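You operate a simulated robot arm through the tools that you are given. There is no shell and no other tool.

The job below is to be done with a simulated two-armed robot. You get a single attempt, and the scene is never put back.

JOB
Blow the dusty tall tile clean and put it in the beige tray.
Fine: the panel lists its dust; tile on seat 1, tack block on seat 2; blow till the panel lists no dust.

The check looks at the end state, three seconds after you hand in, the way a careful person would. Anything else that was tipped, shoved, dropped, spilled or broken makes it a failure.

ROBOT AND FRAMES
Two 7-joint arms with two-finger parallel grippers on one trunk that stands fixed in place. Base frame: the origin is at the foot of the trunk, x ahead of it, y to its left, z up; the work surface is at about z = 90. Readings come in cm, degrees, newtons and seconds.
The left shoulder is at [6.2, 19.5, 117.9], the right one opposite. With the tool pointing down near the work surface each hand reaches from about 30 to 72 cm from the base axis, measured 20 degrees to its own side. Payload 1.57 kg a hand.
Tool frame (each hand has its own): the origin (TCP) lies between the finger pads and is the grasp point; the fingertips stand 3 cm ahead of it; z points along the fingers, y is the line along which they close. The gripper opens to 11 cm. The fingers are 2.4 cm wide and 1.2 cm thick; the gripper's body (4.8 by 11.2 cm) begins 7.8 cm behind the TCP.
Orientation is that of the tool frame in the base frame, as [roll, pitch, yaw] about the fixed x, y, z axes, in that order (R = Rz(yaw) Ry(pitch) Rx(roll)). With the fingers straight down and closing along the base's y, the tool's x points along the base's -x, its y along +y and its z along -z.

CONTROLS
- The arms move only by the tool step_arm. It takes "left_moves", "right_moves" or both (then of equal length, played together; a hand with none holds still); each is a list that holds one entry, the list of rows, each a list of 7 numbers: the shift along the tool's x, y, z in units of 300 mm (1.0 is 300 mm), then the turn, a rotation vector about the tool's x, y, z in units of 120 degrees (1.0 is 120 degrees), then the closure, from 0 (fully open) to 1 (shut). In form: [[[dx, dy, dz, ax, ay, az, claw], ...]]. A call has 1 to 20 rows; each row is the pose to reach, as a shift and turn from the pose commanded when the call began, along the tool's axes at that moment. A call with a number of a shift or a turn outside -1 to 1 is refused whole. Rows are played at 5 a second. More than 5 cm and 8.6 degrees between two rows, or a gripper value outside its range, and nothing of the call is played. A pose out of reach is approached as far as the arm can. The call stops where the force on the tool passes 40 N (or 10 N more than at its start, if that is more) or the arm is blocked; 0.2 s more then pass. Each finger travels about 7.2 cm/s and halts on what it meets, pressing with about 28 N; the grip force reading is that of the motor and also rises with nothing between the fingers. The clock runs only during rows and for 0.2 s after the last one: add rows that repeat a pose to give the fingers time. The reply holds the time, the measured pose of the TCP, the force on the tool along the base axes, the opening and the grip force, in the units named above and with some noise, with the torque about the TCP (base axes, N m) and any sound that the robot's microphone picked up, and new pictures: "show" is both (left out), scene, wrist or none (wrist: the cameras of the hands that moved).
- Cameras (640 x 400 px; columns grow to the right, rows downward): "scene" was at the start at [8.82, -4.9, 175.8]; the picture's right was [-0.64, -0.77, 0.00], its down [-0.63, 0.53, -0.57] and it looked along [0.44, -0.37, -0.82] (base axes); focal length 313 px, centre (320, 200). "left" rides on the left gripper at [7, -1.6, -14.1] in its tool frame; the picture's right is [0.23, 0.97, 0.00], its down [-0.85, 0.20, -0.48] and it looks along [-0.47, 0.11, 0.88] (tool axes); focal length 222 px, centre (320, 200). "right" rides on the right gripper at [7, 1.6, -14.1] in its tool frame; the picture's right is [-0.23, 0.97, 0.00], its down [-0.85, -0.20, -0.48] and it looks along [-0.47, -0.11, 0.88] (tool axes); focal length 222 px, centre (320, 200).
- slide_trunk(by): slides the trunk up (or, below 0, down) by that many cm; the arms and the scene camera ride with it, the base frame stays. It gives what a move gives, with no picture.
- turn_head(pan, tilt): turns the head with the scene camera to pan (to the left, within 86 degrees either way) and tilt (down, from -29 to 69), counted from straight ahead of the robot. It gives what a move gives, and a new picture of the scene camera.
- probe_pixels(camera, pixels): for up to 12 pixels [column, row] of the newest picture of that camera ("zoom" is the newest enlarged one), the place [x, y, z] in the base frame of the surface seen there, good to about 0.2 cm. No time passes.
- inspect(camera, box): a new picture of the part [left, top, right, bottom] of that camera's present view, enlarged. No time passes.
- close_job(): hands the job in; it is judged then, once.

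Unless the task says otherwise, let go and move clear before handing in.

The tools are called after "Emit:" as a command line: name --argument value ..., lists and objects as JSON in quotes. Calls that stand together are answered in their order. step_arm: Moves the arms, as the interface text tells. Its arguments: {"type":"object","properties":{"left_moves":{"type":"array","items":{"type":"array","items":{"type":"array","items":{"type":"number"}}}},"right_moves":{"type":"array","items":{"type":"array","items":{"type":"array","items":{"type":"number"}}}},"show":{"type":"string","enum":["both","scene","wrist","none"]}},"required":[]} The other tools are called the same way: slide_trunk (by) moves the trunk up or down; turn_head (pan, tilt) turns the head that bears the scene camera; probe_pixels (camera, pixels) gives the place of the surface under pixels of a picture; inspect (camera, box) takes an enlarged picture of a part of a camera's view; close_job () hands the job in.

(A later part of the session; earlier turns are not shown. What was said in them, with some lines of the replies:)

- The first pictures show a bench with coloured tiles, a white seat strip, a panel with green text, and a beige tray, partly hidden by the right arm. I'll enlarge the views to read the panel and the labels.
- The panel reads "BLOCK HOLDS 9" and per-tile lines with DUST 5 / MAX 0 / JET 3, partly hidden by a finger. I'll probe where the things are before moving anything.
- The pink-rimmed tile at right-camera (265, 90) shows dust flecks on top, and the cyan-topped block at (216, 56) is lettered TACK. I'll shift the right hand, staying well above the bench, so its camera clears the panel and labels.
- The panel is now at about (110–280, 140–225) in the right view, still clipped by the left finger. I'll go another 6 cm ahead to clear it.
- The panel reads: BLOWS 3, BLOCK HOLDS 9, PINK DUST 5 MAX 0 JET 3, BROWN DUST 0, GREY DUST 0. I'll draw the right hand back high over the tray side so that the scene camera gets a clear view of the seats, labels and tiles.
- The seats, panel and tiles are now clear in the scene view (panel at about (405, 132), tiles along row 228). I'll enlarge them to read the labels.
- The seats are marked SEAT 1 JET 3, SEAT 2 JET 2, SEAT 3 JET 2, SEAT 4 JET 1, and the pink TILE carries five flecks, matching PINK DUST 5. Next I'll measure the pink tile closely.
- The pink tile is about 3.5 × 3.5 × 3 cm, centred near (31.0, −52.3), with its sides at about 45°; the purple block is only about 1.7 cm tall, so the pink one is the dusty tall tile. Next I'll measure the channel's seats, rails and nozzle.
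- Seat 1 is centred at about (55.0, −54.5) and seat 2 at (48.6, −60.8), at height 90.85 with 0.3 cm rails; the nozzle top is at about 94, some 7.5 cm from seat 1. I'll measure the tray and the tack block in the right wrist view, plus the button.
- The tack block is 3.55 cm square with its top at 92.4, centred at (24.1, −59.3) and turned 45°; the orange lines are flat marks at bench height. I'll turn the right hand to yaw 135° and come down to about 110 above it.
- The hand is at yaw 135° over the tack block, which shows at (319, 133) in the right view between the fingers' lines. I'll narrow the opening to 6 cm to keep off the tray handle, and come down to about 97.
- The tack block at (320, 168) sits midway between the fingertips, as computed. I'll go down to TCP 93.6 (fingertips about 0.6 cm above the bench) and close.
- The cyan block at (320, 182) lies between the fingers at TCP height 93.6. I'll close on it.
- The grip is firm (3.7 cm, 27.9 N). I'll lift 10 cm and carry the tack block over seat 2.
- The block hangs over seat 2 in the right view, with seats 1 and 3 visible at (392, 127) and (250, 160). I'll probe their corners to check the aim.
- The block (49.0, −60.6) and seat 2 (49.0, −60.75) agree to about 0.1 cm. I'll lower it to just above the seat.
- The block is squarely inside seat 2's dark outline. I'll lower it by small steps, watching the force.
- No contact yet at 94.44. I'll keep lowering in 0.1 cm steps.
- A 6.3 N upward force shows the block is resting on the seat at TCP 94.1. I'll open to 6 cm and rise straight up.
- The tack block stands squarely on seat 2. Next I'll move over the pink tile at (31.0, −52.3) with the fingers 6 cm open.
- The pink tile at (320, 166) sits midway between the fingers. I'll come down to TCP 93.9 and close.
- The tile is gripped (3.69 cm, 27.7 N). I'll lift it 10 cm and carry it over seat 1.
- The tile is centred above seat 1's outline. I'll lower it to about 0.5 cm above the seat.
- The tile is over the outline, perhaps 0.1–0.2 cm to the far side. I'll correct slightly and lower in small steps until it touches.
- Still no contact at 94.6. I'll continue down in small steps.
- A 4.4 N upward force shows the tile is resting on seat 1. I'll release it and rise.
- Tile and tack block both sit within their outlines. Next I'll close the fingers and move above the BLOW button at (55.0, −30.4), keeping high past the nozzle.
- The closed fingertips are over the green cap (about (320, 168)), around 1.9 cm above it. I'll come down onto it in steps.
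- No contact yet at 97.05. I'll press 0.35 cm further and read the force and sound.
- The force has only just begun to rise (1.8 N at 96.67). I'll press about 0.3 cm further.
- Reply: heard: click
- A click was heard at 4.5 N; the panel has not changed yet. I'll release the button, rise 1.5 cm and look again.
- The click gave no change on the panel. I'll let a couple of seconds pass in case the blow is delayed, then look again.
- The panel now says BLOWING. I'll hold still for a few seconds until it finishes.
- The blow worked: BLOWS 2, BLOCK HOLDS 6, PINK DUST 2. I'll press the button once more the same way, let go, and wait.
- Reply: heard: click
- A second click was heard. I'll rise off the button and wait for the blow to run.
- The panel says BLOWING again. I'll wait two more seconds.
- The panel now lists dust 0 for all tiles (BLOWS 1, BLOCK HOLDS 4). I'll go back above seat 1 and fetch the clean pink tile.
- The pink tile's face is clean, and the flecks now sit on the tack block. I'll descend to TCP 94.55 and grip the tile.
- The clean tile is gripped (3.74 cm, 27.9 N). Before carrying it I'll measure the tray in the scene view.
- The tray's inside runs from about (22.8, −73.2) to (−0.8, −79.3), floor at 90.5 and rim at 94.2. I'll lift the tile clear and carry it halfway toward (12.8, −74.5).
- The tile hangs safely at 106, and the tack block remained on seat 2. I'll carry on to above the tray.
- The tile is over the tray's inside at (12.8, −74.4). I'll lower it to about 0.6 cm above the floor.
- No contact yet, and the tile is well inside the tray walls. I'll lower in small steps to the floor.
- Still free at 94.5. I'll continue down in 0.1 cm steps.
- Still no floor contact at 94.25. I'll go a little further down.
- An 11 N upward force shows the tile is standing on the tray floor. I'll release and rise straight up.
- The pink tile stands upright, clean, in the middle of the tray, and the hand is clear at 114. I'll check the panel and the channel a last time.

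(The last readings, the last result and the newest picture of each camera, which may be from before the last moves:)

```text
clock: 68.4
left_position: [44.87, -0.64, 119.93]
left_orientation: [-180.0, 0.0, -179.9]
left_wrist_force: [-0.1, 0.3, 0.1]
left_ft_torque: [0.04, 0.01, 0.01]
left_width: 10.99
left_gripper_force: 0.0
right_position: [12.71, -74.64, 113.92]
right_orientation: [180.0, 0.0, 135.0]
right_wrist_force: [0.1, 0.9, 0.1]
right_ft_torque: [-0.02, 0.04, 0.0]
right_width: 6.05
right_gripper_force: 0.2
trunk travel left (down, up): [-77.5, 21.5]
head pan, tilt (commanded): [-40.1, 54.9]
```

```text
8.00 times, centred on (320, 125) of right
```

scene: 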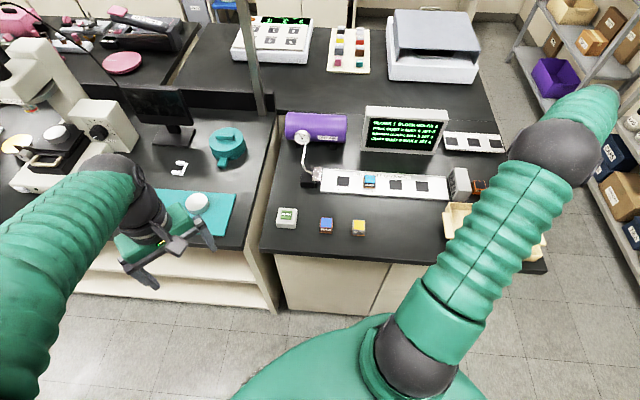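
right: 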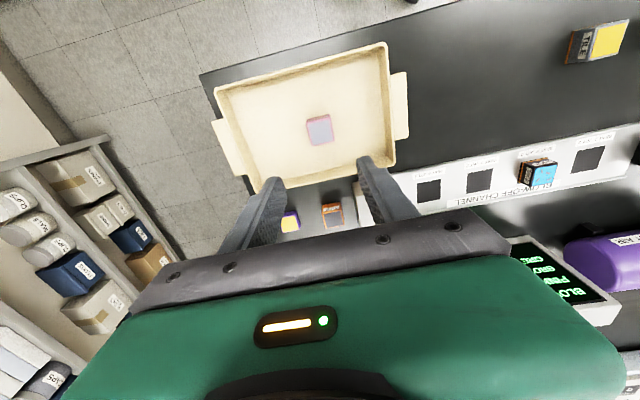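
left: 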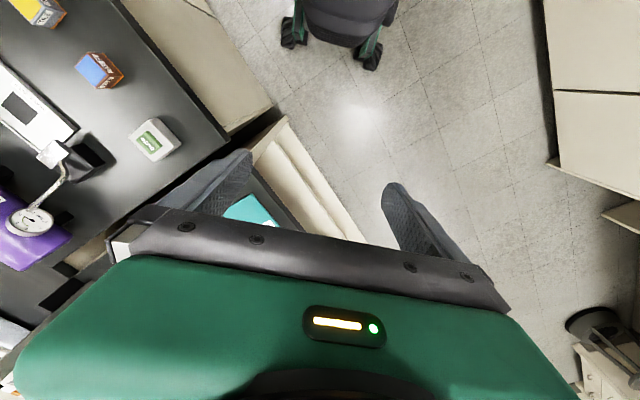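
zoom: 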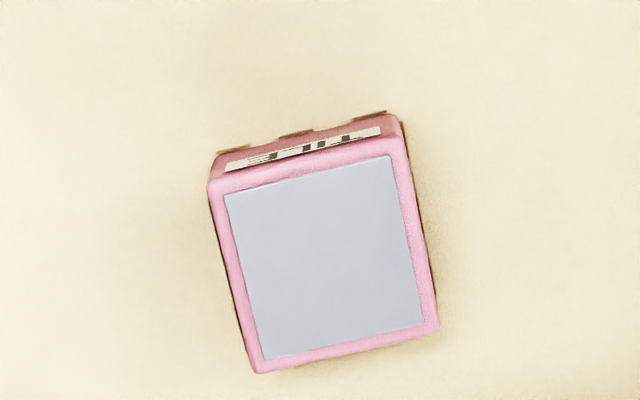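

The panel lists DUST 0 for every tile, the pink tile stands clean in the beige tray, and the tack block and other tiles are in place. The hand is empty and clear, so I'm handing in.

Emit:
close_job

```text
The job is handed in.
```

The pink tile, the one the panel listed as dusty, is clean and standing upright in the middle of the beige tray. I've handed the job in.

- **Cleaning:** I set the tack block on seat 2 and the pink tile on seat 1, then pressed BLOW twice. Its dust went from 5 to 2 to 0, and the panel now lists no dust on any tile, with one blow left.
- **End state:** The tack block is still on seat 2 holding the dust. The brown and grey tiles and the button look untouched. The right hand is empty and raised well clear of the tray.

The check's result did not come back with the hand-in, so I can't say whether it passed.
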